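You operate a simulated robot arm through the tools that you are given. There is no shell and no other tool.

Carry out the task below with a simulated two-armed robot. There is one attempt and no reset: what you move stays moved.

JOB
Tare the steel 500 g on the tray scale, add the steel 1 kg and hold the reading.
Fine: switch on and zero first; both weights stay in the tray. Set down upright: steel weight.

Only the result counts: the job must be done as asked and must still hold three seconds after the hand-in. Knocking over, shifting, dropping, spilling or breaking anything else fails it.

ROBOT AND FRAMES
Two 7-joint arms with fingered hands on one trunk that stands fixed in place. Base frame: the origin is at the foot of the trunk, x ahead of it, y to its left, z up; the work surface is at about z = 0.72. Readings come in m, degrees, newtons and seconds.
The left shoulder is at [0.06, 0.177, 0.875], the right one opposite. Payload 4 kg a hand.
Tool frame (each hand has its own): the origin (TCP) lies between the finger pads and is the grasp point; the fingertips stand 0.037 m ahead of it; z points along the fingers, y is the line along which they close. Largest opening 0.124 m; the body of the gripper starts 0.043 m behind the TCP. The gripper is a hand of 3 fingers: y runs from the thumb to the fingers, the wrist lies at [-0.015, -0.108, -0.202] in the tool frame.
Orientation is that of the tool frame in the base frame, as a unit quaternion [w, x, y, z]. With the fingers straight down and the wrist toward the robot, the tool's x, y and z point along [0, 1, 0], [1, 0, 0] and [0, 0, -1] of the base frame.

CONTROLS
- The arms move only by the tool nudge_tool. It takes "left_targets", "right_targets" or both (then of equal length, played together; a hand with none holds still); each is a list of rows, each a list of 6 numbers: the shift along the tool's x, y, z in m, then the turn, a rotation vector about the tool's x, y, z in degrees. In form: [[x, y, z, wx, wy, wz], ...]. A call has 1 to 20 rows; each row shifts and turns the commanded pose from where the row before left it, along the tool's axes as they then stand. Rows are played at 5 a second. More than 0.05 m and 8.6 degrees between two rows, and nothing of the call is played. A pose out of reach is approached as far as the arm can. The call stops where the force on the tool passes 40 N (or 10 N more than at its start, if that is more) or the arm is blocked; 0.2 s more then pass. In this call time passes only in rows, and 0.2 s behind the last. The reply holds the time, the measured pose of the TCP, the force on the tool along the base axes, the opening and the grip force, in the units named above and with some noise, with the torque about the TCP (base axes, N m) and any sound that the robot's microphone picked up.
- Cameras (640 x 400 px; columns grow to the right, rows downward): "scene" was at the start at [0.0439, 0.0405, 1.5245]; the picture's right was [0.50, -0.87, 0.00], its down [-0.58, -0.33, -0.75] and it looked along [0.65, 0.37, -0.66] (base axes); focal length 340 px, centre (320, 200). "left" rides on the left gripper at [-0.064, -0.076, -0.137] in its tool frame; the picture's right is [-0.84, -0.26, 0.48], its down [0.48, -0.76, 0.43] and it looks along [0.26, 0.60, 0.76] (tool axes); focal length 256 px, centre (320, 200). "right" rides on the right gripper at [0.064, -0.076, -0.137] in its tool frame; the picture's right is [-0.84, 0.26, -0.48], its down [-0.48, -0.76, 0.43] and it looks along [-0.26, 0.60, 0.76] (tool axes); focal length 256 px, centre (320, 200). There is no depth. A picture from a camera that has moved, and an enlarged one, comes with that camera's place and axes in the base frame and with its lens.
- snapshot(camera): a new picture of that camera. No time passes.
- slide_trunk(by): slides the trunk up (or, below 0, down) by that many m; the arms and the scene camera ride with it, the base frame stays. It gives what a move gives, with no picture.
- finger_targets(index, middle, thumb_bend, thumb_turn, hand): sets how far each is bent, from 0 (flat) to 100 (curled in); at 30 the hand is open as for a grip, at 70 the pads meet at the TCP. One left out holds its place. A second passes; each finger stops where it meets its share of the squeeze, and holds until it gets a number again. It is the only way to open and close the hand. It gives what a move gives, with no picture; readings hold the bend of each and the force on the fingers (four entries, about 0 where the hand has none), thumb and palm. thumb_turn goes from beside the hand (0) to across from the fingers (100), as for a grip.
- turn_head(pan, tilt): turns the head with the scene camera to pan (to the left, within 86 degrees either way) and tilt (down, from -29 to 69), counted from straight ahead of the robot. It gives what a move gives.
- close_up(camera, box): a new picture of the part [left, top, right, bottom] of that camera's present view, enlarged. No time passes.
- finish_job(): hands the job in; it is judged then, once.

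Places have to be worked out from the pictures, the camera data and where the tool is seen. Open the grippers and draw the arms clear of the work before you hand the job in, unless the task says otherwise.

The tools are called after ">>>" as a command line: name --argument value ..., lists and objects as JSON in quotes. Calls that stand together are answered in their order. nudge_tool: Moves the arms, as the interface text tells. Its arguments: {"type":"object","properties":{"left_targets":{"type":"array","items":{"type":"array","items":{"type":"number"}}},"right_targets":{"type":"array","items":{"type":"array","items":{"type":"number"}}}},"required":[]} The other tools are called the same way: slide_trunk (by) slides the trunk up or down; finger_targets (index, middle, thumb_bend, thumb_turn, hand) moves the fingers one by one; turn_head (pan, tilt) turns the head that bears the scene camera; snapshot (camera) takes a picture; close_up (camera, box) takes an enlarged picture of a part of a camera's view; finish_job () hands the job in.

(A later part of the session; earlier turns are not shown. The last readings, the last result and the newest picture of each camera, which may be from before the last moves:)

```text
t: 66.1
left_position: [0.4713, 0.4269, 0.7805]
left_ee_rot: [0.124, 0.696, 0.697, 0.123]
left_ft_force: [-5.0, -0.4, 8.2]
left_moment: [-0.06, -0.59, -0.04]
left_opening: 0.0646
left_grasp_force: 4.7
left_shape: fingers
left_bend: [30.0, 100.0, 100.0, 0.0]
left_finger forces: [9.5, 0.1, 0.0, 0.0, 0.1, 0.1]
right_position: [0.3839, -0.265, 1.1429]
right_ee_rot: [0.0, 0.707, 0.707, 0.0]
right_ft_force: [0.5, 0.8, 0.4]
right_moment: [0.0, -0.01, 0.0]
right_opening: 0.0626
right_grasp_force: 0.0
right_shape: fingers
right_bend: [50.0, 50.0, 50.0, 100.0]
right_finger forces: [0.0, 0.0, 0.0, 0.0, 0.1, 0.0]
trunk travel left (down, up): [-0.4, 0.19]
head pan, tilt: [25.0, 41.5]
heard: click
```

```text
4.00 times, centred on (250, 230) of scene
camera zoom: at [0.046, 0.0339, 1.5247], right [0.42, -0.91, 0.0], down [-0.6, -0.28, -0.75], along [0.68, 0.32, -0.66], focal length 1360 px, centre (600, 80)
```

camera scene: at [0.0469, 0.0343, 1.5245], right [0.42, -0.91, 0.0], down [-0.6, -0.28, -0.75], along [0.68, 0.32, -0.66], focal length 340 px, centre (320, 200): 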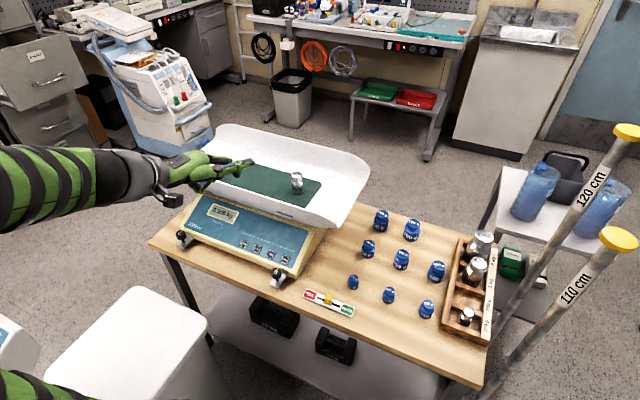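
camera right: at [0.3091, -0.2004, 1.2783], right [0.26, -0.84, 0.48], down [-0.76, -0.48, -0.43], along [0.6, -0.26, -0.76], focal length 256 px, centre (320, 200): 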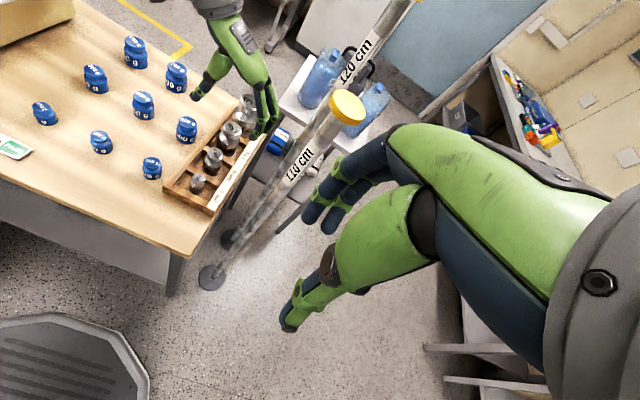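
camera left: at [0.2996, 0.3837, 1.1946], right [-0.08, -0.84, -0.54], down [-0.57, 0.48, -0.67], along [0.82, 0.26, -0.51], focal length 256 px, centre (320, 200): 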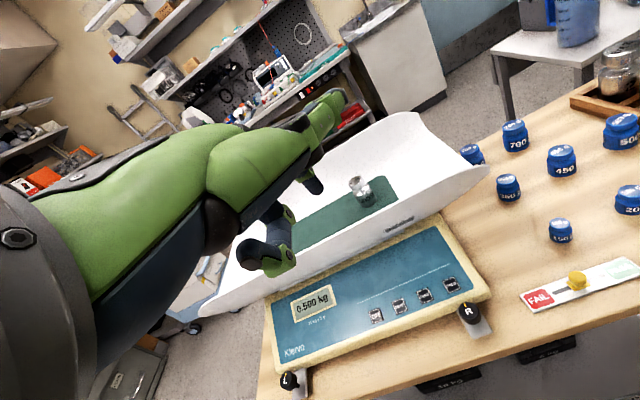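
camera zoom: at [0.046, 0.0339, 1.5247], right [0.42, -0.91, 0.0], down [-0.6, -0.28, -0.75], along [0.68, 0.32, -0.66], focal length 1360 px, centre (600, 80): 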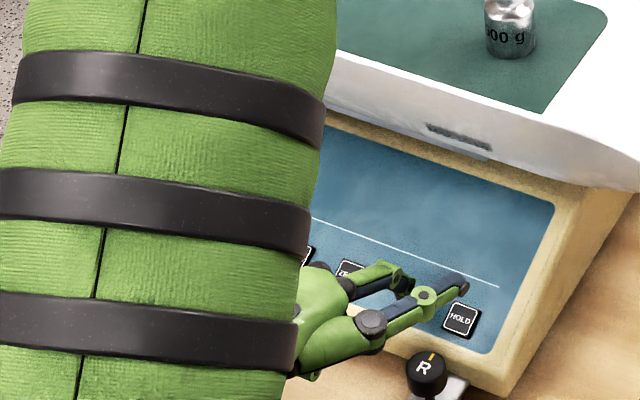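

A click was heard. I'll retract straight back and up, then read the display.

>>> nudge_tool --left_targets '[[0, 0, -0.02, 0, 0, 0], [0, 0, -0.035, 0, 0, 0], [0.003, 0.0095, -0.03735, 0, 0, 0], [0.003, 0.0095, -0.03735, 0, 0, 0], [0.003, 0.0095, -0.03735, 0, 0, 0], [0.003, 0.0095, -0.03735, 0, 0, 0], [0.003, 0.0095, -0.03735, 0, 0, 0], [0.003, 0.0095, -0.03735, 0, 0, 0], [0, 0, 0, 0, 0, 0]]'

>>> close_up --camera "left" --box '[250, 160, 510, 390]'

>>> snapshot --camera "scene"

>>> close_up --camera "scene" --box '[180, 180, 320, 280]'

```text
t: 68.1
left_position: [0.4271, 0.4455, 1.0617]
left_ee_rot: [0.123, 0.697, 0.696, 0.122]
left_ft_force: [0.2, 0.2, -0.4]
left_moment: [0.0, -0.01, -0.04]
left_opening: 0.0648
left_grasp_force: 0.0
left_shape: fingers
left_bend: [30.0, 100.0, 100.0, 0.0]
left_finger forces: [0.0, 0.0, 0.0, 0.1, 0.1, 0.1]
right_position: [0.384, -0.266, 1.1417]
right_ee_rot: [0.0, 0.707, 0.708, 0.0]
right_ft_force: [-0.3, -0.2, 0.9]
right_moment: [0.01, -0.01, 0.01]
right_opening: 0.0624
right_grasp_force: 0.0
right_shape: fingers
right_bend: [50.0, 50.0, 50.0, 100.0]
right_finger forces: [0.1, 0.0, 0.0, 0.0, 0.0, 0.0]
trunk travel left (down, up): [-0.4, 0.19]
head pan, tilt: [25.0, 41.5]
```

```text
1.74 times, centred on (380, 275) of left
camera zoom: at [0.3095, 0.3822, 1.1645], right [-0.08, -0.84, -0.54], down [-0.57, 0.48, -0.67], along [0.82, 0.25, -0.51], focal length 445 px, centre (216, 70)
```

zoom: 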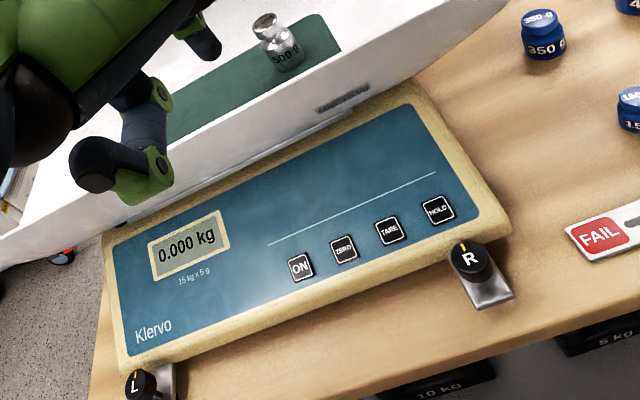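

```text
taken
camera scene: at [0.047, 0.0343, 1.5245], right [0.42, -0.91, 0.0], down [-0.6, -0.28, -0.75], along [0.68, 0.32, -0.66], focal length 340 px, centre (320, 200)
```

scene: 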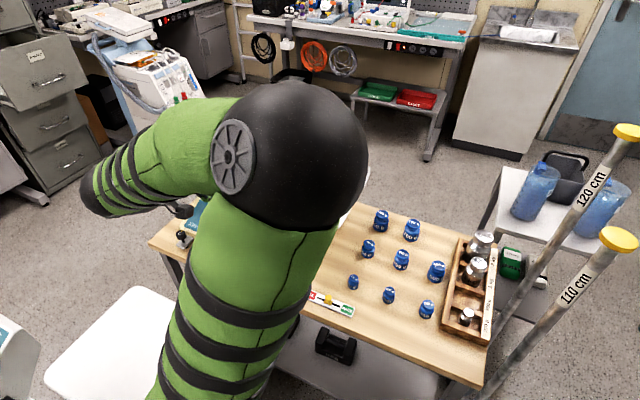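

```text
4.00 times, centred on (250, 230) of scene
camera zoom: at [0.047, 0.0343, 1.5245], right [0.42, -0.91, 0.0], down [-0.6, -0.28, -0.75], along [0.68, 0.32, -0.66], focal length 1360 px, centre (600, 80)
```

zoom: 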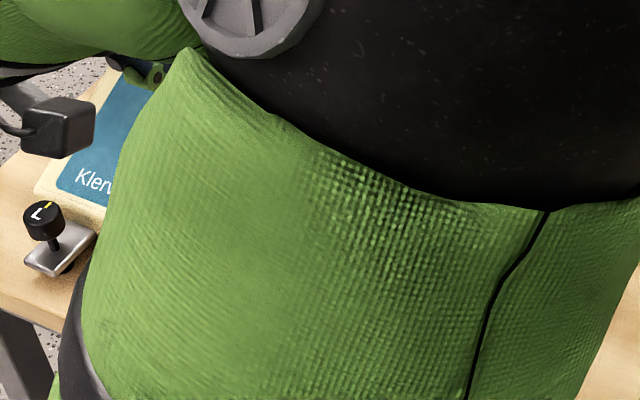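

TARE worked: the display shows 0.000 kg with the 500 g on the tray. Next I'll reshape the hand for the larger 1 kg grip and rotate it back to the picking orientation, watching the elbow.

>>> finger_targets --hand "left" --index 45 --middle 45 --thumb_bend 46 --thumb_turn 100

>>> nudge_tool --left_targets '[[0.03, 0.0137, -0.0376, 0, 0, 0], [0.03, 0.0137, -0.0376, 0, 0, 0], [0.02, 0.0, 0.0, 0, -2.565, 7.05], [0.02, 0.0, 0.0, 0, -2.565, 7.05], [0.02, 0, 0, 0, -2.565, 7.05], [0.0, 0, 0, 0, -2.565, 7.05], [0, 0, 0, 0, -2.565, 7.05], [0, 0, 0, 0, -2.565, 7.05], [0, 0, 0, 0, 0, 0]]'

>>> snapshot --camera "scene"

```text
t: 69.1
left_position: [0.4286, 0.4444, 1.0624]
left_ee_rot: [0.124, 0.696, 0.696, 0.122]
left_ft_force: [0.0, -0.3, 0.6]
left_moment: [0.01, -0.02, -0.01]
left_opening: 0.0762
left_grasp_force: 0.0
left_shape: fingers
left_bend: [45.0, 45.0, 46.0, 99.0]
left_finger forces: [0.0, 0.1, 0.0, 0.1, 0.1, 0.0]
right_position: [0.3852, -0.265, 1.1424]
right_ee_rot: [0.0, 0.707, 0.707, 0.0]
right_ft_force: [0.6, 0.3, -0.3]
right_moment: [0.0, 0.01, 0.02]
right_opening: 0.062
right_grasp_force: 0.0
right_shape: fingers
right_bend: [50.0, 50.0, 50.0, 100.0]
right_finger forces: [0.0, 0.0, 0.0, 0.0, 0.1, 0.0]
trunk travel left (down, up): [-0.4, 0.19]
head pan, tilt: [25.0, 41.5]
```

```text
t: 71.1
left_position: [0.4364, 0.5641, 1.1427]
left_ee_rot: [0.161, 0.91, 0.377, 0.067]
left_ft_force: [-0.1, -0.2, -0.7]
left_moment: [0.01, -0.02, 0.0]
left_opening: 0.0762
left_grasp_force: 0.1
left_shape: fingers
left_bend: [45.0, 45.0, 46.0, 99.0]
left_finger forces: [0.1, 0.1, 0.1, 0.0, 0.0, 0.0]
right_position: [0.3842, -0.2656, 1.142]
right_ee_rot: [0.0, 0.707, 0.707, 0.0]
right_ft_force: [0.2, -0.2, -0.4]
right_moment: [0.0, -0.04, 0.03]
right_opening: 0.0623
right_grasp_force: 0.0
right_shape: fingers
right_bend: [50.0, 50.0, 50.0, 100.0]
right_finger forces: [0.0, 0.0, 0.1, 0.1, 0.0, 0.1]
trunk travel left (down, up): [-0.4, 0.19]
head pan, tilt: [25.0, 41.5]
```

```text
taken
camera scene: at [0.0461, 0.0343, 1.5245], right [0.42, -0.91, 0.0], down [-0.6, -0.28, -0.75], along [0.68, 0.32, -0.66], focal length 340 px, centre (320, 200)
```

scene: 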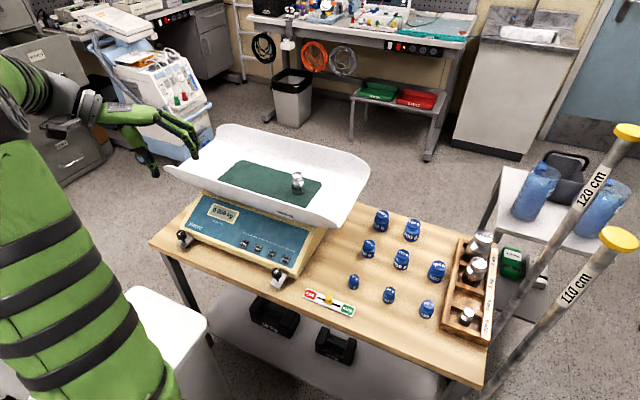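

The elbow swung back out to the left as wanted. I'll finish the yaw and travel high across toward the 1 kg.

>>> nudge_tool --left_targets '[[0, 0, 0, 0, -2.565, 7.05], [0, 0, 0, 0, -2.565, 7.05], [0, 0, 0, 0, -2.565, 7.05], [0, 0, 0, 0, -2.565, 7.05], [0, 0, 0, 0, -2.565, 7.05], [0, 0, 0, 0, -2.565, 7.05], [0.035, 0.0235, 0.00855, 0, 0, 0], [0.035, 0.0235, 0.00855, 0, 0, 0], [0.035, 0.0235, 0.00855, 0, 0, 0], [0.035, 0.0235, 0.00855, 0, 0, 0], [0.0127, 0.0435, 0.0158, 0, 0, 0], [0.0127, 0.0435, 0.0158, 0, 0, 0], [0.0127, 0.0435, 0.0158, 0, 0, 0], [0.0127, 0.0435, 0.0158, 0, 0, 0], [0.0127, 0.0435, 0.0158, 0, 0, 0], [0.0127, 0.0435, 0.0158, 0, 0, 0], [0.0127, 0.0435, 0.0158, 0, 0, 0], [0.0127, 0.0435, 0.0158, 0, 0, 0], [0, 0, 0, 0, 0, 0]]'

>>> snapshot --camera "scene"

```text
t: 75.1
left_position: [0.6815, 0.0931, 1.1417]
left_ee_rot: [0.173, 0.985, 0.0, 0.001]
left_ft_force: [0.0, -0.8, 0.7]
left_moment: [-0.01, 0.01, -0.02]
left_opening: 0.0764
left_grasp_force: 0.1
left_shape: fingers
left_bend: [45.0, 45.0, 46.0, 100.0]
left_finger forces: [0.0, 0.0, 0.1, 0.1, 0.1, 0.1]
right_position: [0.3844, -0.2659, 1.1404]
right_ee_rot: [-0.001, 0.707, 0.707, 0.001]
right_ft_force: [0.0, -0.8, 0.8]
right_moment: [0.02, -0.02, 0.02]
right_opening: 0.0623
right_grasp_force: 0.1
right_shape: fingers
right_bend: [50.0, 50.0, 50.0, 100.0]
right_finger forces: [0.0, 0.0, 0.0, 0.0, 0.0, 0.1]
trunk travel left (down, up): [-0.4, 0.19]
head pan, tilt: [25.0, 41.5]
```

```text
taken
camera scene: at [0.047, 0.0344, 1.5245], right [0.42, -0.91, 0.0], down [-0.6, -0.28, -0.75], along [0.68, 0.32, -0.66], focal length 340 px, centre (320, 200)
```

scene: 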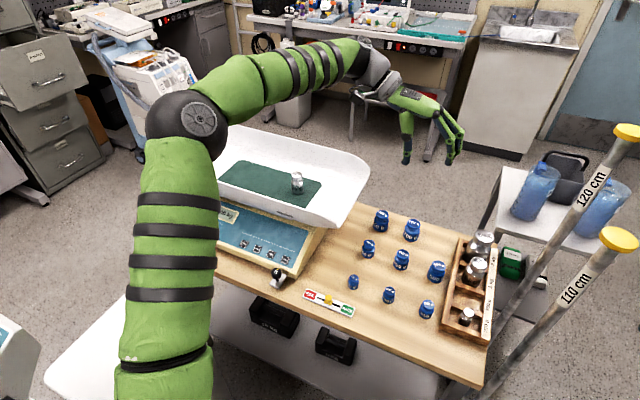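

The path is good. I'll finish the traverse above the 1 kg and lower to z≈0.92 for a closer look.

>>> nudge_tool --left_targets '[[0.0117, 0.0432, 0.0157, 0, 0, 0], [0.0117, 0.0432, 0.0157, 0, 0, 0], [0.0117, 0.0432, 0.0157, 0, 0, 0], [0.0117, 0.0432, 0.0157, 0, 0, 0], [0, -0.0154, 0.0423, 0, 0, 0], [0, -0.0154, 0.0423, 0, 0, 0], [0, -0.0154, 0.0423, 0, 0, 0], [0, -0.0154, 0.0423, 0, 0, 0], [0, -0.0154, 0.0423, 0, 0, 0], [0, 0, 0, 0, 0, 0]]'

>>> turn_head --pan 5 --tilt 41.5

>>> close_up --camera "scene" --box '[330, 160, 430, 310]'

>>> close_up --camera "right" --box '[150, 50, 290, 190]'

>>> close_up --camera "left" --box '[220, 140, 440, 340]'

```text
t: 77.3
left_position: [0.7283, -0.0918, 0.9143]
left_ee_rot: [0.173, 0.985, 0.0, 0.0]
left_ft_force: [0.3, 0.5, 0.2]
left_moment: [0.04, -0.01, 0.0]
left_opening: 0.0762
left_grasp_force: 0.1
left_shape: fingers
left_bend: [45.0, 45.0, 46.0, 100.0]
left_finger forces: [0.0, 0.0, 0.0, 0.1, 0.0, 0.0]
right_position: [0.385, -0.2649, 1.1424]
right_ee_rot: [0.001, 0.707, 0.707, 0.0]
right_ft_force: [0.0, 0.2, 0.0]
right_moment: [-0.02, 0.01, 0.02]
right_opening: 0.0626
right_grasp_force: 0.1
right_shape: fingers
right_bend: [50.0, 50.0, 50.0, 100.0]
right_finger forces: [0.1, 0.0, 0.0, 0.1, 0.0, 0.0]
trunk travel left (down, up): [-0.4, 0.19]
head pan, tilt: [25.0, 41.5]
```

```text
t: 78.2
left_position: [0.7267, -0.0913, 0.9154]
left_ee_rot: [0.174, 0.985, 0.0, -0.001]
left_ft_force: [-0.1, 0.4, -0.4]
left_moment: [-0.01, 0.0, -0.02]
left_opening: 0.0762
left_grasp_force: 0.1
left_shape: fingers
left_bend: [45.0, 45.0, 46.0, 100.0]
left_finger forces: [0.0, 0.0, 0.0, 0.1, 0.0, 0.1]
right_position: [0.3846, -0.2651, 1.142]
right_ee_rot: [0.0, 0.707, 0.707, -0.001]
right_ft_force: [1.0, -0.4, 0.3]
right_moment: [0.02, 0.02, 0.02]
right_opening: 0.0625
right_grasp_force: 0.0
right_shape: fingers
right_bend: [50.0, 50.0, 50.0, 100.0]
right_finger forces: [0.0, 0.0, 0.0, 0.1, 0.1, 0.0]
trunk travel left (down, up): [-0.4, 0.19]
head pan, tilt: [5.0, 41.5]
```

```text
2.67 times, centred on (380, 235) of scene
camera zoom: at [0.0546, 0.0061, 1.5245], right [0.09, -1.0, 0.0], down [-0.66, -0.06, -0.75], along [0.75, 0.07, -0.66], focal length 907 px, centre (160, 107)
```

zoom: 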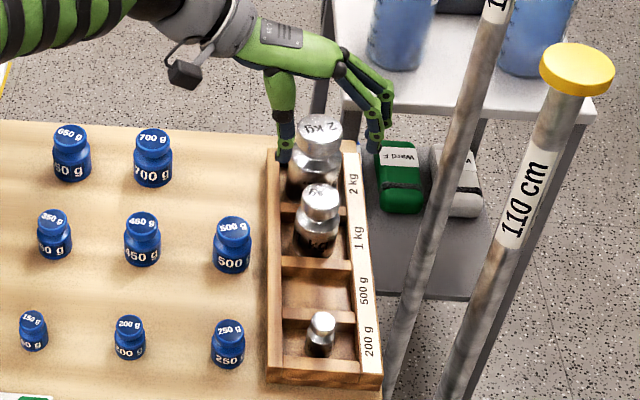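

```text
2.86 times, centred on (220, 120) of right
camera zoom: at [0.3091, -0.2005, 1.2783], right [0.26, -0.84, 0.48], down [-0.76, -0.48, -0.43], along [0.6, -0.26, -0.76], focal length 731 px, centre (606, 429)
```

zoom: 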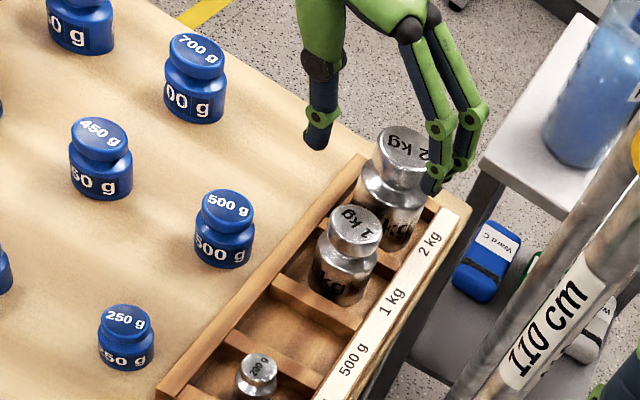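

```text
2.00 times, centred on (330, 240) of left
camera zoom: at [0.6641, 0.0271, 1.017], right [-0.84, 0.08, -0.54], down [0.48, 0.57, -0.67], along [0.26, -0.82, -0.51], focal length 512 px, centre (300, 120)
```

zoom: 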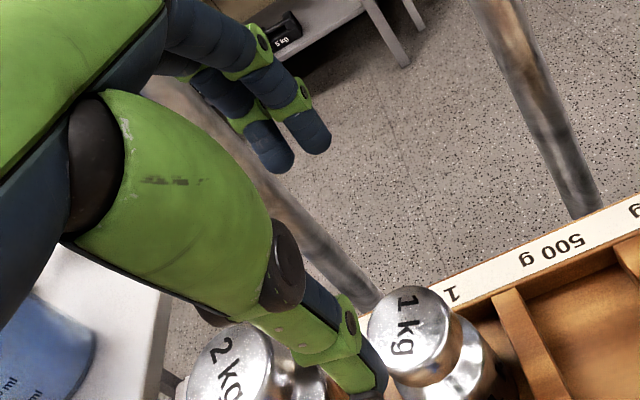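

The hand is centred above the 1 kg, so I'll zoom for a precise position of its cap.

>>> close_up --camera "scene" --box '[370, 220, 400, 260]'

>>> close_up --camera "right" --box '[210, 110, 250, 150]'

```text
10.00 times, centred on (385, 240) of scene
camera zoom: at [0.0546, 0.0061, 1.5245], right [0.09, -1.0, 0.0], down [-0.66, -0.06, -0.75], along [0.75, 0.07, -0.66], focal length 3401 px, centre (-330, -200)
```

zoom: 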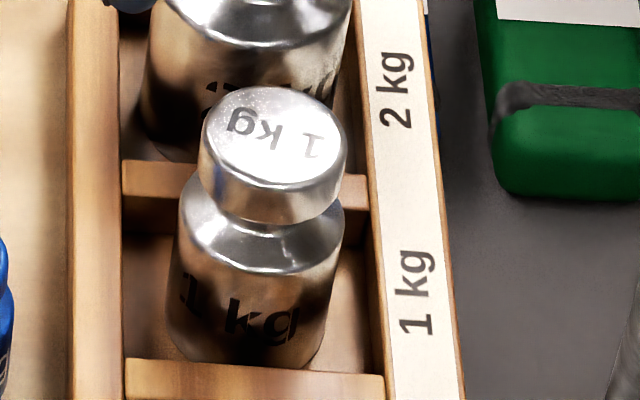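

```text
10.00 times, centred on (230, 130) of right
camera zoom: at [0.3091, -0.2005, 1.2783], right [0.26, -0.84, 0.48], down [-0.76, -0.48, -0.43], along [0.6, -0.26, -0.76], focal length 2560 px, centre (1220, 900)
```

zoom: 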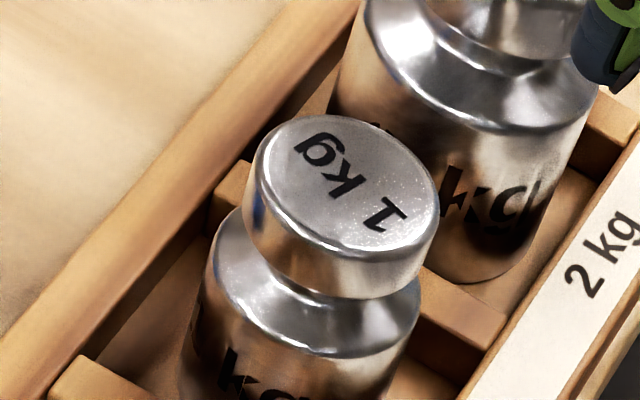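

The 1 kg cap is at [0.728, -0.107] with its top at z≈0.813 and diameter ≈0.040. I'll descend to z≈0.85 and check clearances around the cap and the neighbouring 2 kg.

>>> nudge_tool --left_targets '[[0.0003, -0.007, 0.0205, 0, 0, 0], [0.0002, -0.007, 0.0205, 0, 0, 0], [0, -0.0072, 0.0203, 0, 0, 0], [0, 0, 0, 0, 0, 0]]'

>>> close_up --camera "scene" --box '[350, 190, 420, 270]'

>>> close_up --camera "right" --box '[195, 80, 265, 150]'

>>> close_up --camera "left" --box '[220, 140, 440, 340]'

```text
t: 79.2
left_position: [0.7281, -0.0899, 0.852]
left_ee_rot: [0.174, 0.985, 0.0, 0.0]
left_ft_force: [-0.4, 0.2, -0.4]
left_moment: [0.01, 0.02, 0.0]
left_opening: 0.0764
left_grasp_force: 0.1
left_shape: fingers
left_bend: [45.0, 45.0, 46.0, 100.0]
left_finger forces: [0.0, 0.0, 0.0, 0.0, 0.0, 0.0]
right_position: [0.3854, -0.2659, 1.1419]
right_ee_rot: [0.001, 0.706, 0.708, 0.0]
right_ft_force: [-0.1, 0.1, 0.1]
right_moment: [-0.01, 0.01, 0.05]
right_opening: 0.0622
right_grasp_force: 0.1
right_shape: fingers
right_bend: [50.0, 50.0, 50.0, 100.0]
right_finger forces: [0.1, 0.1, 0.1, 0.0, 0.1, 0.1]
trunk travel left (down, up): [-0.4, 0.19]
head pan, tilt: [5.0, 41.5]
```

```text
5.00 times, centred on (385, 230) of scene
camera zoom: at [0.0547, 0.0061, 1.5245], right [0.09, -1.0, 0.0], down [-0.66, -0.06, -0.75], along [0.75, 0.07, -0.66], focal length 1701 px, centre (-5, 50)
```

zoom: 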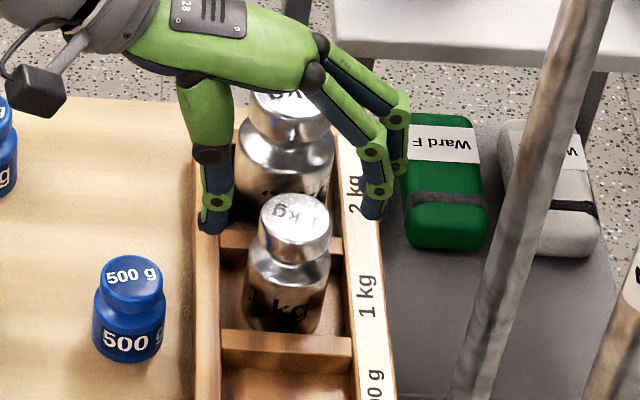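

```text
5.71 times, centred on (230, 115) of right
camera zoom: at [0.3091, -0.2005, 1.2783], right [0.26, -0.84, 0.48], down [-0.76, -0.48, -0.43], along [0.6, -0.26, -0.76], focal length 1463 px, centre (834, 686)
```

zoom: 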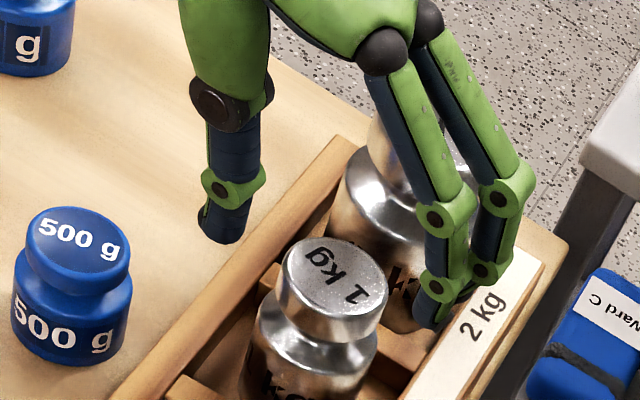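

```text
2.00 times, centred on (330, 240) of left
camera zoom: at [0.6635, 0.0284, 0.9538], right [-0.84, 0.08, -0.54], down [0.48, 0.57, -0.67], along [0.26, -0.82, -0.51], focal length 512 px, centre (300, 120)
```

zoom: 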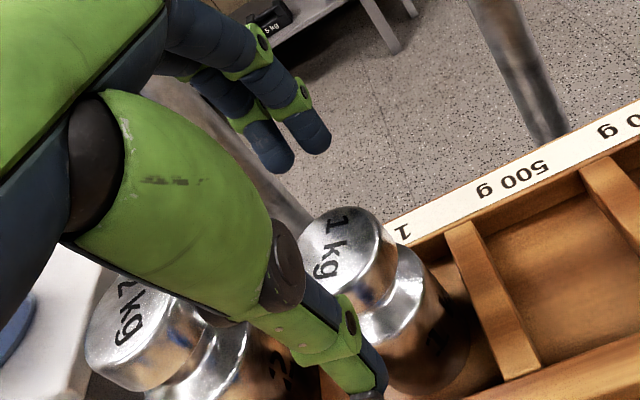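

The thumb and fingers are evenly spaced around the 1 kg and clear of the 2 kg. I'll make the final descent to z≈0.820 and pre-close.

>>> nudge_tool --left_targets '[[0, -0.003, 0.0103, 0, 0, 0], [0, -0.003, 0.0103, 0, 0, 0], [0, -0.003, 0.0102, 0, 0, 0], [0, 0, 0, 0, 0, 0]]'

>>> finger_targets --hand "left" --index 53 --middle 53 --thumb_bend 54

>>> close_up --camera "scene" --box '[350, 190, 420, 270]'

>>> close_up --camera "right" --box '[195, 90, 265, 160]'

```text
t: 80.2
left_position: [0.7273, -0.0923, 0.8211]
left_ee_rot: [0.174, 0.985, 0.0, 0.0]
left_ft_force: [-1.1, -0.1, 0.3]
left_moment: [0.0, 0.02, -0.02]
left_opening: 0.0763
left_grasp_force: 0.0
left_shape: fingers
left_bend: [45.0, 45.0, 46.0, 100.0]
left_finger forces: [0.0, 0.0, 0.0, 0.0, 0.0, 0.0]
right_position: [0.3849, -0.265, 1.1422]
right_ee_rot: [0.0, 0.706, 0.708, 0.001]
right_ft_force: [-0.4, -0.6, -0.4]
right_moment: [-0.01, -0.03, -0.02]
right_opening: 0.0621
right_grasp_force: 0.1
right_shape: fingers
right_bend: [50.0, 50.0, 50.0, 100.0]
right_finger forces: [0.0, 0.0, 0.0, 0.0, 0.0, 0.0]
trunk travel left (down, up): [-0.4, 0.19]
head pan, tilt: [5.0, 41.5]
```

```text
t: 81.2
left_position: [0.7273, -0.0928, 0.8197]
left_ee_rot: [0.174, 0.985, 0.0, 0.001]
left_ft_force: [-0.6, -0.7, -0.6]
left_moment: [0.02, 0.03, -0.01]
left_opening: 0.0516
left_grasp_force: 0.0
left_shape: fingers
left_bend: [53.0, 53.0, 54.0, 100.0]
left_finger forces: [0.0, 0.1, 0.0, 0.1, 0.0, 0.0]
right_position: [0.3846, -0.2647, 1.1413]
right_ee_rot: [0.001, 0.707, 0.707, 0.0]
right_ft_force: [0.7, 0.3, 0.2]
right_moment: [0.0, -0.01, 0.01]
right_opening: 0.0625
right_grasp_force: 0.0
right_shape: fingers
right_bend: [50.0, 50.0, 50.0, 100.0]
right_finger forces: [0.0, 0.0, 0.1, 0.0, 0.1, 0.0]
trunk travel left (down, up): [-0.4, 0.19]
head pan, tilt: [5.0, 41.5]
```

```text
5.00 times, centred on (385, 230) of scene
camera zoom: at [0.0546, 0.0061, 1.5245], right [0.09, -1.0, 0.0], down [-0.66, -0.06, -0.75], along [0.75, 0.07, -0.66], focal length 1701 px, centre (-5, 50)
```

zoom: 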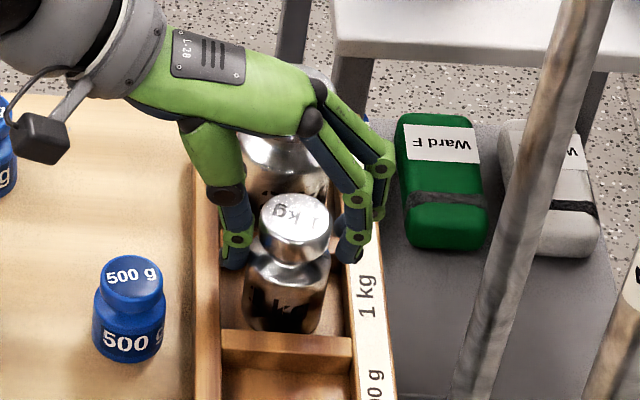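

```text
5.71 times, centred on (230, 125) of right
camera zoom: at [0.3091, -0.2005, 1.2783], right [0.26, -0.84, 0.48], down [-0.76, -0.48, -0.43], along [0.6, -0.26, -0.76], focal length 1463 px, centre (834, 629)
```

zoom: 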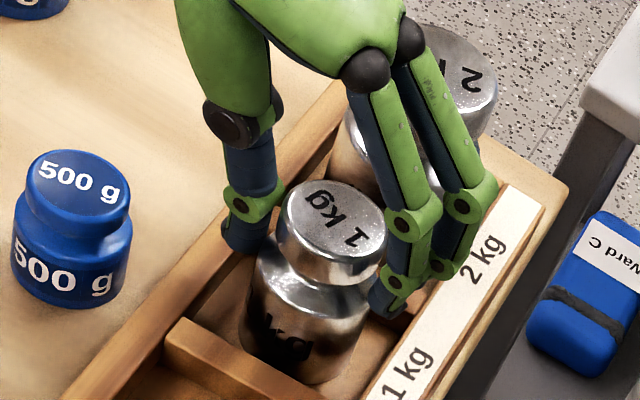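

The digits are well placed at the cap and neck of the 1 kg. Now I'll squeeze.

>>> finger_targets --hand "left" --index 80 --middle 80 --thumb_bend 80

>>> close_up --camera "scene" --box '[350, 190, 420, 270]'

>>> close_up --camera "right" --box '[195, 90, 265, 160]'

```text
t: 82.2
left_position: [0.7273, -0.0921, 0.8193]
left_ee_rot: [0.174, 0.985, 0.0, 0.0]
left_ft_force: [-0.5, 1.3, -0.7]
left_moment: [0.03, -0.01, 0.02]
left_opening: 0.0389
left_grasp_force: 22.3
left_shape: fingers
left_bend: [59.0, 59.0, 61.0, 100.0]
left_finger forces: [11.1, 9.4, 0.0, 0.0, 23.6, 0.1]
right_position: [0.3839, -0.2649, 1.143]
right_ee_rot: [0.0, 0.707, 0.707, 0.0]
right_ft_force: [-0.3, 0.2, 0.3]
right_moment: [0.0, -0.01, -0.02]
right_opening: 0.0624
right_grasp_force: 0.0
right_shape: fingers
right_bend: [50.0, 50.0, 50.0, 100.0]
right_finger forces: [0.1, 0.0, 0.1, 0.0, 0.0, 0.1]
trunk travel left (down, up): [-0.4, 0.19]
head pan, tilt: [5.0, 41.5]
```

```text
5.00 times, centred on (385, 230) of scene
camera zoom: at [0.0549, 0.0062, 1.5244], right [0.09, -1.0, 0.0], down [-0.66, -0.06, -0.75], along [0.75, 0.07, -0.66], focal length 1701 px, centre (-5, 50)
```

zoom: 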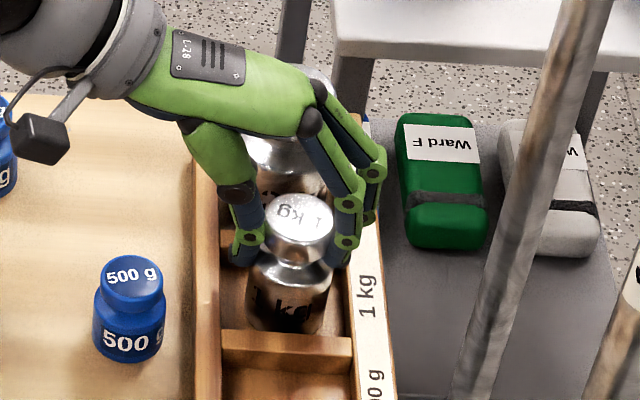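

```text
5.71 times, centred on (230, 125) of right
camera zoom: at [0.3093, -0.2003, 1.2782], right [0.26, -0.84, 0.48], down [-0.76, -0.48, -0.43], along [0.6, -0.26, -0.76], focal length 1463 px, centre (834, 629)
```

zoom: 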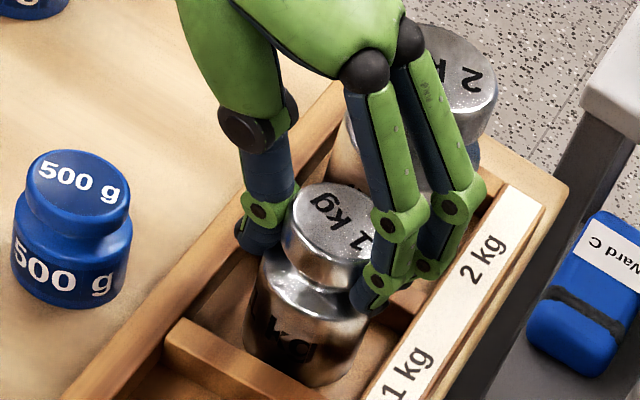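

The grip is clean and upright at 22 N. I'll lift slowly by 4 cm and check the hold.

>>> nudge_tool --left_targets '[[0, 0.0012, -0.0033, 0, 0, 0], [0, 0.0017, -0.0047, 0, 0, 0], [0, 0.0034, -0.0094, 0, 0, 0], [0, 0.0034, -0.0094, 0, 0, 0], [0, 0.0041, -0.0113, 0, 0, 0], [0, 0, 0, 0, 0, 0]]'

>>> close_up --camera "scene" --box '[350, 180, 420, 260]'

>>> close_up --camera "right" --box '[195, 70, 265, 140]'

```text
t: 83.5
left_position: [0.7286, -0.0922, 0.8593]
left_ee_rot: [0.173, 0.985, 0.0, -0.001]
left_ft_force: [-0.3, 0.3, -9.5]
left_moment: [0.15, -0.01, -0.01]
left_opening: 0.0394
left_grasp_force: 22.0
left_shape: fingers
left_bend: [59.0, 59.0, 61.0, 100.0]
left_finger forces: [12.0, 10.5, 0.1, 0.0, 22.1, 0.0]
right_position: [0.3861, -0.2657, 1.1427]
right_ee_rot: [0.0, 0.708, 0.707, 0.0]
right_ft_force: [-0.6, 0.2, -0.3]
right_moment: [0.01, 0.04, 0.0]
right_opening: 0.0624
right_grasp_force: 0.1
right_shape: fingers
right_bend: [50.0, 50.0, 50.0, 100.0]
right_finger forces: [0.0, 0.0, 0.0, 0.0, 0.0, 0.0]
trunk travel left (down, up): [-0.4, 0.19]
head pan, tilt: [5.0, 41.5]
```

```text
5.00 times, centred on (385, 220) of scene
camera zoom: at [0.0554, 0.006, 1.5244], right [0.09, -1.0, 0.0], down [-0.66, -0.06, -0.75], along [0.75, 0.07, -0.66], focal length 1701 px, centre (-5, 100)
```

zoom: 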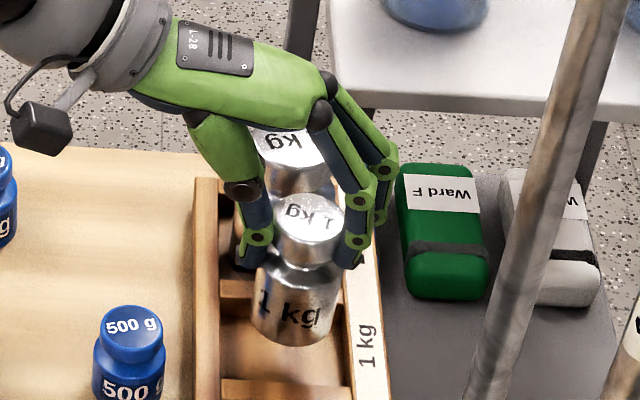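

```text
5.71 times, centred on (230, 105) of right
camera zoom: at [0.3098, -0.2005, 1.278], right [0.26, -0.84, 0.48], down [-0.76, -0.48, -0.43], along [0.6, -0.26, -0.76], focal length 1463 px, centre (834, 743)
```

zoom: 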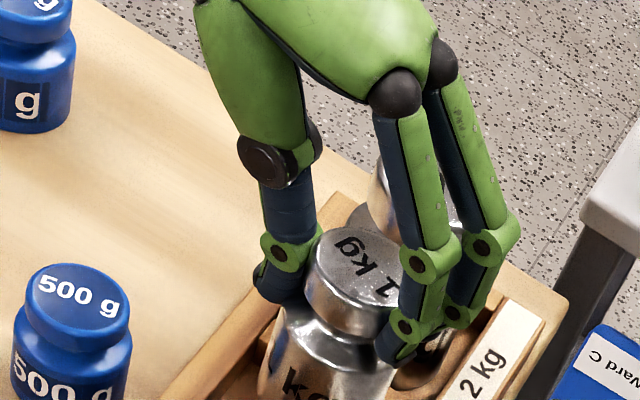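

The 1 kg is held firmly (−9.5 N). I'll raise it and carry it over to beside the tray, just as with the first weight.

>>> nudge_tool --left_targets '[[0, 0.0154, -0.0423, 0, 0, 0], [0, 0.0154, -0.0423, 0, 0, 0], [0, 0.0154, -0.0423, 0, 0, 0], [0, 0.0154, -0.0423, 0, 0, 0], [0, 0.0154, -0.0423, 0, 0, 0], [-0.004, -0.0395, -0.0144, 0, 0, 0], [-0.004, -0.0423, -0.0154, 0, 0, 0], [-0.004, -0.0423, -0.0154, 0, 0, 0], [-0.004, -0.0423, -0.0154, 0, 0, 0], [-0.004, -0.0423, -0.0154, 0, 0, 0], [-0.004, -0.0423, -0.0154, 0, 0, 0], [-0.004, -0.0423, -0.0154, 0, 0, 0], [0, 0, 0, 0, 0, 0]]'

>>> turn_head --pan 25 --tilt 41.5

>>> snapshot --camera "scene"

```text
t: 86.3
left_position: [0.6995, 0.2199, 1.0865]
left_ee_rot: [0.173, 0.985, 0.0, 0.0]
left_ft_force: [-0.9, -0.2, -9.5]
left_moment: [0.16, 0.01, -0.02]
left_opening: 0.0391
left_grasp_force: 21.5
left_shape: fingers
left_bend: [59.0, 59.0, 61.0, 100.0]
left_finger forces: [11.5, 11.1, 0.1, 0.0, 21.5, 0.0]
right_position: [0.3849, -0.265, 1.1423]
right_ee_rot: [0.0, 0.707, 0.707, 0.0]
right_ft_force: [0.6, 0.0, 1.0]
right_moment: [0.02, -0.01, 0.0]
right_opening: 0.0621
right_grasp_force: 0.1
right_shape: fingers
right_bend: [50.0, 50.0, 50.0, 100.0]
right_finger forces: [0.0, 0.0, 0.0, 0.0, 0.0, 0.0]
trunk travel left (down, up): [-0.4, 0.19]
head pan, tilt: [5.0, 41.5]
```

```text
t: 87.2
left_position: [0.6989, 0.2198, 1.0855]
left_ee_rot: [0.173, 0.985, 0.0, -0.001]
left_ft_force: [0.5, -0.1, -10.3]
left_moment: [0.12, 0.0, -0.03]
left_opening: 0.0391
left_grasp_force: 22.1
left_shape: fingers
left_bend: [59.0, 59.0, 61.0, 100.0]
left_finger forces: [11.4, 11.2, 0.1, 0.0, 21.5, 0.0]
right_position: [0.3858, -0.2646, 1.1419]
right_ee_rot: [-0.001, 0.707, 0.707, 0.0]
right_ft_force: [1.0, 0.2, -0.4]
right_moment: [0.03, 0.0, 0.01]
right_opening: 0.0626
right_grasp_force: 0.0
right_shape: fingers
right_bend: [50.0, 50.0, 50.0, 100.0]
right_finger forces: [0.1, 0.0, 0.0, 0.0, 0.0, 0.0]
trunk travel left (down, up): [-0.4, 0.19]
head pan, tilt: [25.0, 41.5]
```

```text
taken
camera scene: at [0.0479, 0.0345, 1.5244], right [0.42, -0.91, 0.0], down [-0.6, -0.28, -0.75], along [0.68, 0.32, -0.66], focal length 340 px, centre (320, 200)
```

scene: 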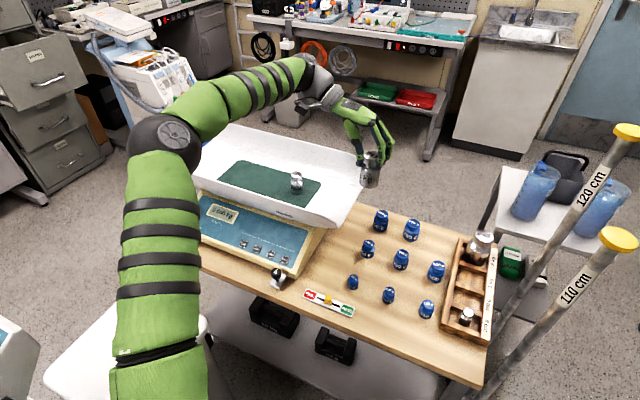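

The 1 kg is steady in the grip. I'll yaw the hand 60° and traverse over the tray to about [0.74, 0.535], passing well above the 500 g.

>>> nudge_tool --left_targets '[[0, 0, 0, 0, 2.565, -7.05], [0, 0, 0, 0, 2.565, -7.05], [0, 0, 0, 0, 2.565, -7.05], [0, 0, 0, 0, 2.565, -7.05], [0, 0, 0, 0, 2.565, -7.05], [0, 0, 0, 0, 2.565, -7.05], [0, 0, 0, 0, 2.565, -7.05], [0, 0, 0, 0, 2.565, -7.05], [0.0367, -0.016, -0.0058, 0, 0, 0], [0.0367, -0.016, -0.0058, 0, 0, 0], [0.0367, -0.016, -0.0058, 0, 0, 0], [0.0367, -0.016, -0.0058, 0, 0, 0], [0.0367, -0.016, -0.0058, 0, 0, 0], [0.0367, -0.016, -0.0058, 0, 0, 0], [0.0367, -0.016, -0.0058, 0, 0, 0], [0.0367, -0.016, -0.0058, 0, 0, 0], [0, 0, 0, 0, 0, 0]]'

>>> snapshot --camera "scene"

>>> close_up --camera "scene" --box '[180, 90, 400, 250]'

>>> snapshot --camera "left"

```text
t: 90.8
left_position: [0.7271, 0.5408, 1.0846]
left_ee_rot: [0.151, 0.853, 0.492, 0.085]
left_ft_force: [0.5, 0.3, -9.7]
left_moment: [0.06, 0.19, 0.03]
left_opening: 0.0388
left_grasp_force: 21.4
left_shape: fingers
left_bend: [59.0, 59.0, 61.0, 100.0]
left_finger forces: [11.4, 10.8, 0.0, 0.0, 21.0, 0.0]
right_position: [0.3856, -0.2652, 1.1417]
right_ee_rot: [0.0, 0.707, 0.707, 0.0]
right_ft_force: [0.2, -0.2, 0.3]
right_moment: [0.04, 0.0, 0.02]
right_opening: 0.0622
right_grasp_force: 0.0
right_shape: fingers
right_bend: [50.0, 50.0, 50.0, 100.0]
right_finger forces: [0.0, 0.0, 0.0, 0.0, 0.0, 0.0]
trunk travel left (down, up): [-0.4, 0.19]
head pan, tilt: [25.0, 41.5]
```

```text
taken
camera scene: at [0.0477, 0.0345, 1.5245], right [0.42, -0.91, 0.0], down [-0.6, -0.28, -0.75], along [0.68, 0.32, -0.66], focal length 340 px, centre (320, 200)
```

scene: 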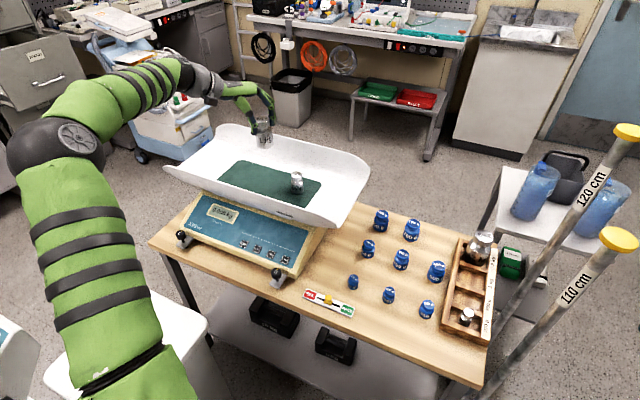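

```text
2.50 times, centred on (290, 170) of scene
camera zoom: at [0.0477, 0.0345, 1.5245], right [0.42, -0.91, 0.0], down [-0.6, -0.28, -0.75], along [0.68, 0.32, -0.66], focal length 850 px, centre (395, 275)
```

zoom: 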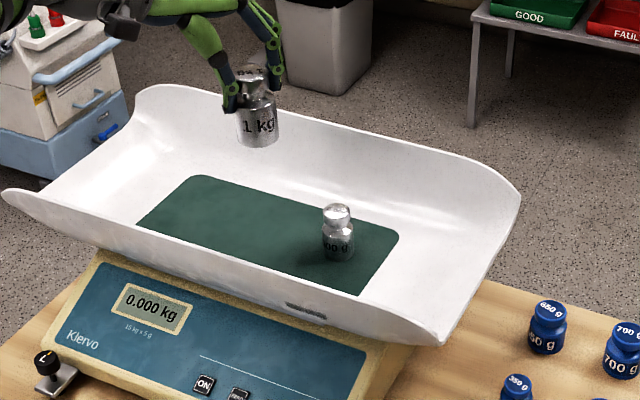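

```text
taken
camera left: at [0.5927, 0.5446, 1.1867], right [-0.49, -0.69, -0.54], down [-0.25, 0.7, -0.67], along [0.84, -0.19, -0.51], focal length 256 px, centre (320, 200)
```

left: 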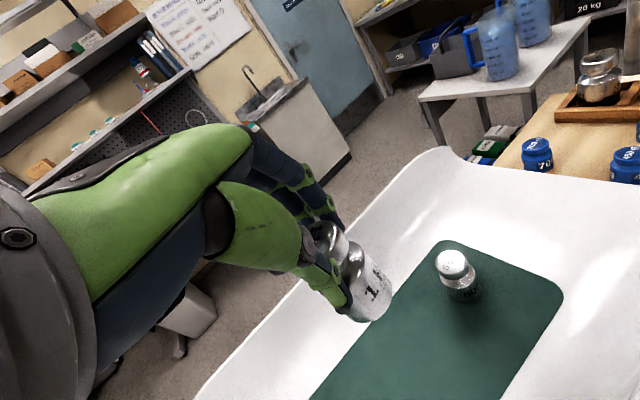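

The 1 kg hangs over the mat well clear of the 500 g. I'll lower most of the way (contact expected at TCP z≈0.94), then step down slowly.

>>> nudge_tool --left_targets '[[0, -0.0107, 0.0294, 0, 0, 0], [0, -0.0107, 0.0294, 0, 0, 0], [0, -0.0107, 0.0294, 0, 0, 0], [0, -0.0107, 0.0294, 0, 0, 0], [0, 0, 0, 0, 0, 0]]'

>>> close_up --camera "scene" --box '[230, 120, 330, 210]'

>>> close_up --camera "left" --box '[260, 180, 460, 380]'

```text
t: 92.0
left_position: [0.7289, 0.5407, 0.9582]
left_ee_rot: [0.15, 0.853, 0.492, 0.086]
left_ft_force: [0.2, 0.5, -10.7]
left_moment: [0.04, 0.1, -0.01]
left_opening: 0.0388
left_grasp_force: 21.4
left_shape: fingers
left_bend: [59.0, 59.0, 61.0, 100.0]
left_finger forces: [11.4, 10.9, 0.0, 0.0, 20.9, 0.1]
right_position: [0.3855, -0.2644, 1.1419]
right_ee_rot: [0.001, 0.708, 0.707, 0.0]
right_ft_force: [0.0, -0.5, -0.8]
right_moment: [0.0, -0.02, -0.01]
right_opening: 0.0621
right_grasp_force: 0.0
right_shape: fingers
right_bend: [50.0, 50.0, 50.0, 100.0]
right_finger forces: [0.1, 0.0, 0.1, 0.0, 0.0, 0.1]
trunk travel left (down, up): [-0.4, 0.19]
head pan, tilt: [25.0, 41.5]
```

```text
4.44 times, centred on (280, 165) of scene
camera zoom: at [0.0478, 0.0348, 1.5245], right [0.42, -0.91, 0.0], down [-0.6, -0.28, -0.75], along [0.68, 0.32, -0.66], focal length 1512 px, centre (498, 356)
```

zoom: 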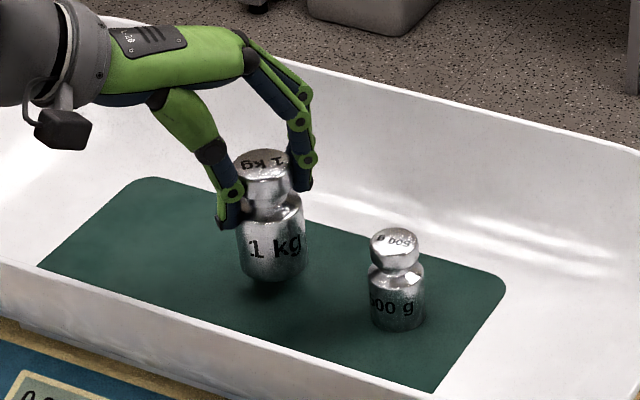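

```text
2.00 times, centred on (360, 280) of left
camera zoom: at [0.5944, 0.5454, 1.0613], right [-0.48, -0.69, -0.54], down [-0.25, 0.7, -0.67], along [0.84, -0.19, -0.51], focal length 512 px, centre (240, 40)
```

zoom: 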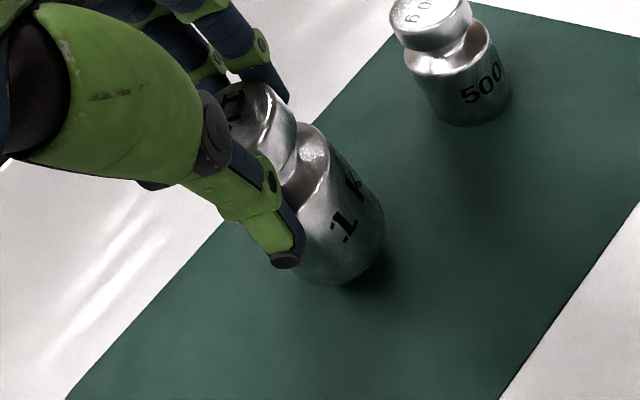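

The 1 kg is about 2 cm above the mat beside the 500 g. I'll step down in small increments.

>>> nudge_tool --left_targets '[[0, -0.00103, 0.00282, 0, 0, 0], [0, -0.00103, 0.00282, 0, 0, 0], [0, -0.00103, 0.00282, 0, 0, 0], [0, 0, 0, 0, 0, 0]]'

>>> close_up --camera "scene" --box '[190, 190, 290, 260]'

>>> close_up --camera "scene" --box '[260, 150, 310, 200]'

```text
t: 93.0
left_position: [0.7291, 0.5402, 0.9508]
left_ee_rot: [0.151, 0.853, 0.492, 0.086]
left_ft_force: [-0.4, 0.0, -9.7]
left_moment: [0.08, 0.1, 0.01]
left_opening: 0.0386
left_grasp_force: 21.6
left_shape: fingers
left_bend: [59.0, 59.0, 61.0, 100.0]
left_finger forces: [11.4, 10.9, 0.1, 0.1, 20.9, 0.0]
right_position: [0.3851, -0.2635, 1.1429]
right_ee_rot: [0.001, 0.707, 0.707, 0.0]
right_ft_force: [-0.2, -0.8, -0.1]
right_moment: [-0.01, 0.0, 0.0]
right_opening: 0.0623
right_grasp_force: 0.0
right_shape: fingers
right_bend: [50.0, 50.0, 50.0, 100.0]
right_finger forces: [0.0, 0.1, 0.0, 0.0, 0.0, 0.0]
trunk travel left (down, up): [-0.4, 0.19]
head pan, tilt: [25.0, 41.5]
```

```text
5.71 times, centred on (240, 225) of scene
camera zoom: at [0.0478, 0.0349, 1.5244], right [0.42, -0.91, 0.0], down [-0.6, -0.28, -0.75], along [0.68, 0.32, -0.66], focal length 1944 px, centre (777, 57)
```

zoom: 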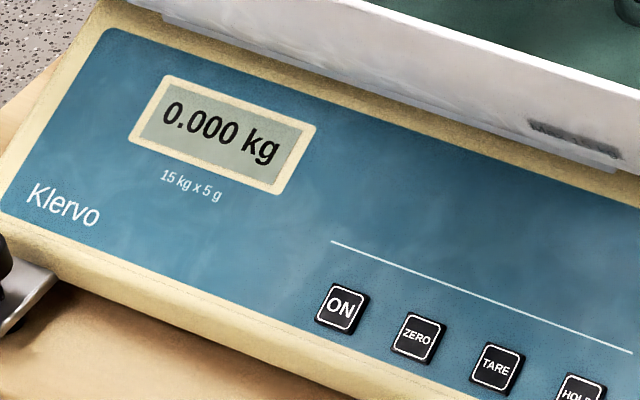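

```text
8.00 times, centred on (285, 175) of scene
camera zoom: at [0.0478, 0.0349, 1.5244], right [0.42, -0.91, 0.0], down [-0.6, -0.28, -0.75], along [0.68, 0.32, -0.66], focal length 2721 px, centre (600, 400)
```

zoom: 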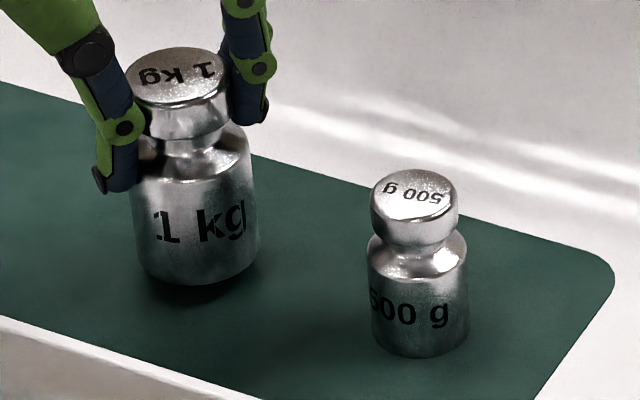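

Still about 8 mm above, with the display at 0.000. I'll continue down in 2 mm steps.

>>> nudge_tool --left_targets '[[0, -0.00068, 0.00188, 0, 0, 0], [0, -0.00068, 0.00188, 0, 0, 0], [0, 0, 0, 0, 0, 0]]'

>>> nudge_tool --left_targets '[[0, -0.00051, 0.00141, 0, 0, 0], [0, -0.00051, 0.00141, 0, 0, 0], [0, 0, 0, 0, 0, 0]]'

>>> close_up --camera "scene" --box '[190, 190, 290, 260]'

>>> close_up --camera "scene" --box '[260, 150, 310, 200]'

```text
t: 93.8
left_position: [0.7285, 0.5417, 0.9463]
left_ee_rot: [0.15, 0.853, 0.493, 0.085]
left_ft_force: [0.1, -0.1, -11.0]
left_moment: [0.1, 0.15, -0.01]
left_opening: 0.0389
left_grasp_force: 21.9
left_shape: fingers
left_bend: [59.0, 59.0, 61.0, 100.0]
left_finger forces: [11.4, 10.8, 0.0, 0.0, 20.9, 0.1]
right_position: [0.3845, -0.2641, 1.1424]
right_ee_rot: [0.0, 0.707, 0.707, 0.0]
right_ft_force: [0.0, -0.8, -0.4]
right_moment: [-0.01, -0.05, 0.01]
right_opening: 0.0621
right_grasp_force: 0.0
right_shape: fingers
right_bend: [50.0, 50.0, 50.0, 100.0]
right_finger forces: [0.0, 0.0, 0.0, 0.1, 0.1, 0.1]
trunk travel left (down, up): [-0.4, 0.19]
head pan, tilt: [25.0, 41.5]
```

```text
t: 94.6
left_position: [0.7289, 0.5411, 0.9432]
left_ee_rot: [0.15, 0.853, 0.493, 0.086]
left_ft_force: [0.8, 0.5, -10.3]
left_moment: [0.09, 0.14, -0.01]
left_opening: 0.0388
left_grasp_force: 22.1
left_shape: fingers
left_bend: [59.0, 59.0, 61.0, 100.0]
left_finger forces: [11.4, 10.9, 0.1, 0.1, 20.9, 0.0]
right_position: [0.3856, -0.2646, 1.1422]
right_ee_rot: [0.0, 0.707, 0.707, 0.001]
right_ft_force: [1.0, 0.3, 0.3]
right_moment: [-0.04, 0.04, 0.01]
right_opening: 0.0623
right_grasp_force: 0.0
right_shape: fingers
right_bend: [50.0, 50.0, 50.0, 100.0]
right_finger forces: [0.1, 0.1, 0.0, 0.0, 0.0, 0.0]
trunk travel left (down, up): [-0.4, 0.19]
head pan, tilt: [25.0, 41.5]
```

```text
5.71 times, centred on (240, 225) of scene
camera zoom: at [0.0479, 0.035, 1.5244], right [0.42, -0.91, 0.0], down [-0.6, -0.28, -0.75], along [0.68, 0.32, -0.66], focal length 1944 px, centre (777, 57)
```

zoom: 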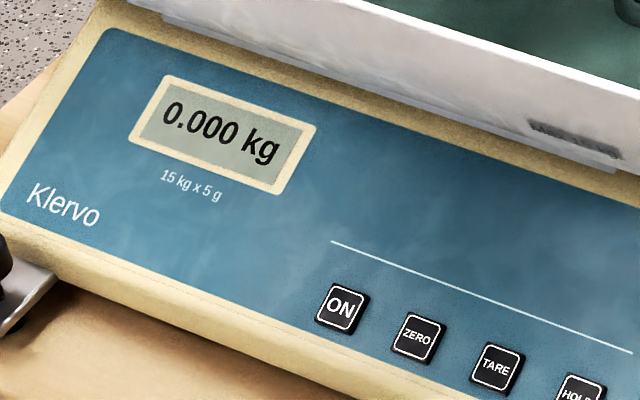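

```text
8.00 times, centred on (285, 175) of scene
camera zoom: at [0.0479, 0.035, 1.5244], right [0.42, -0.91, 0.0], down [-0.6, -0.28, -0.75], along [0.68, 0.32, -0.66], focal length 2721 px, centre (600, 400)
```

zoom: 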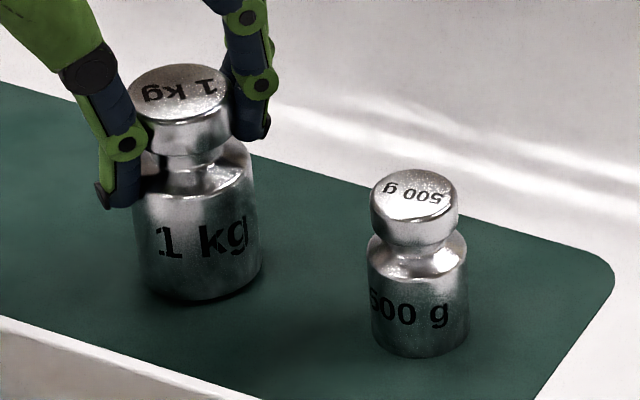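

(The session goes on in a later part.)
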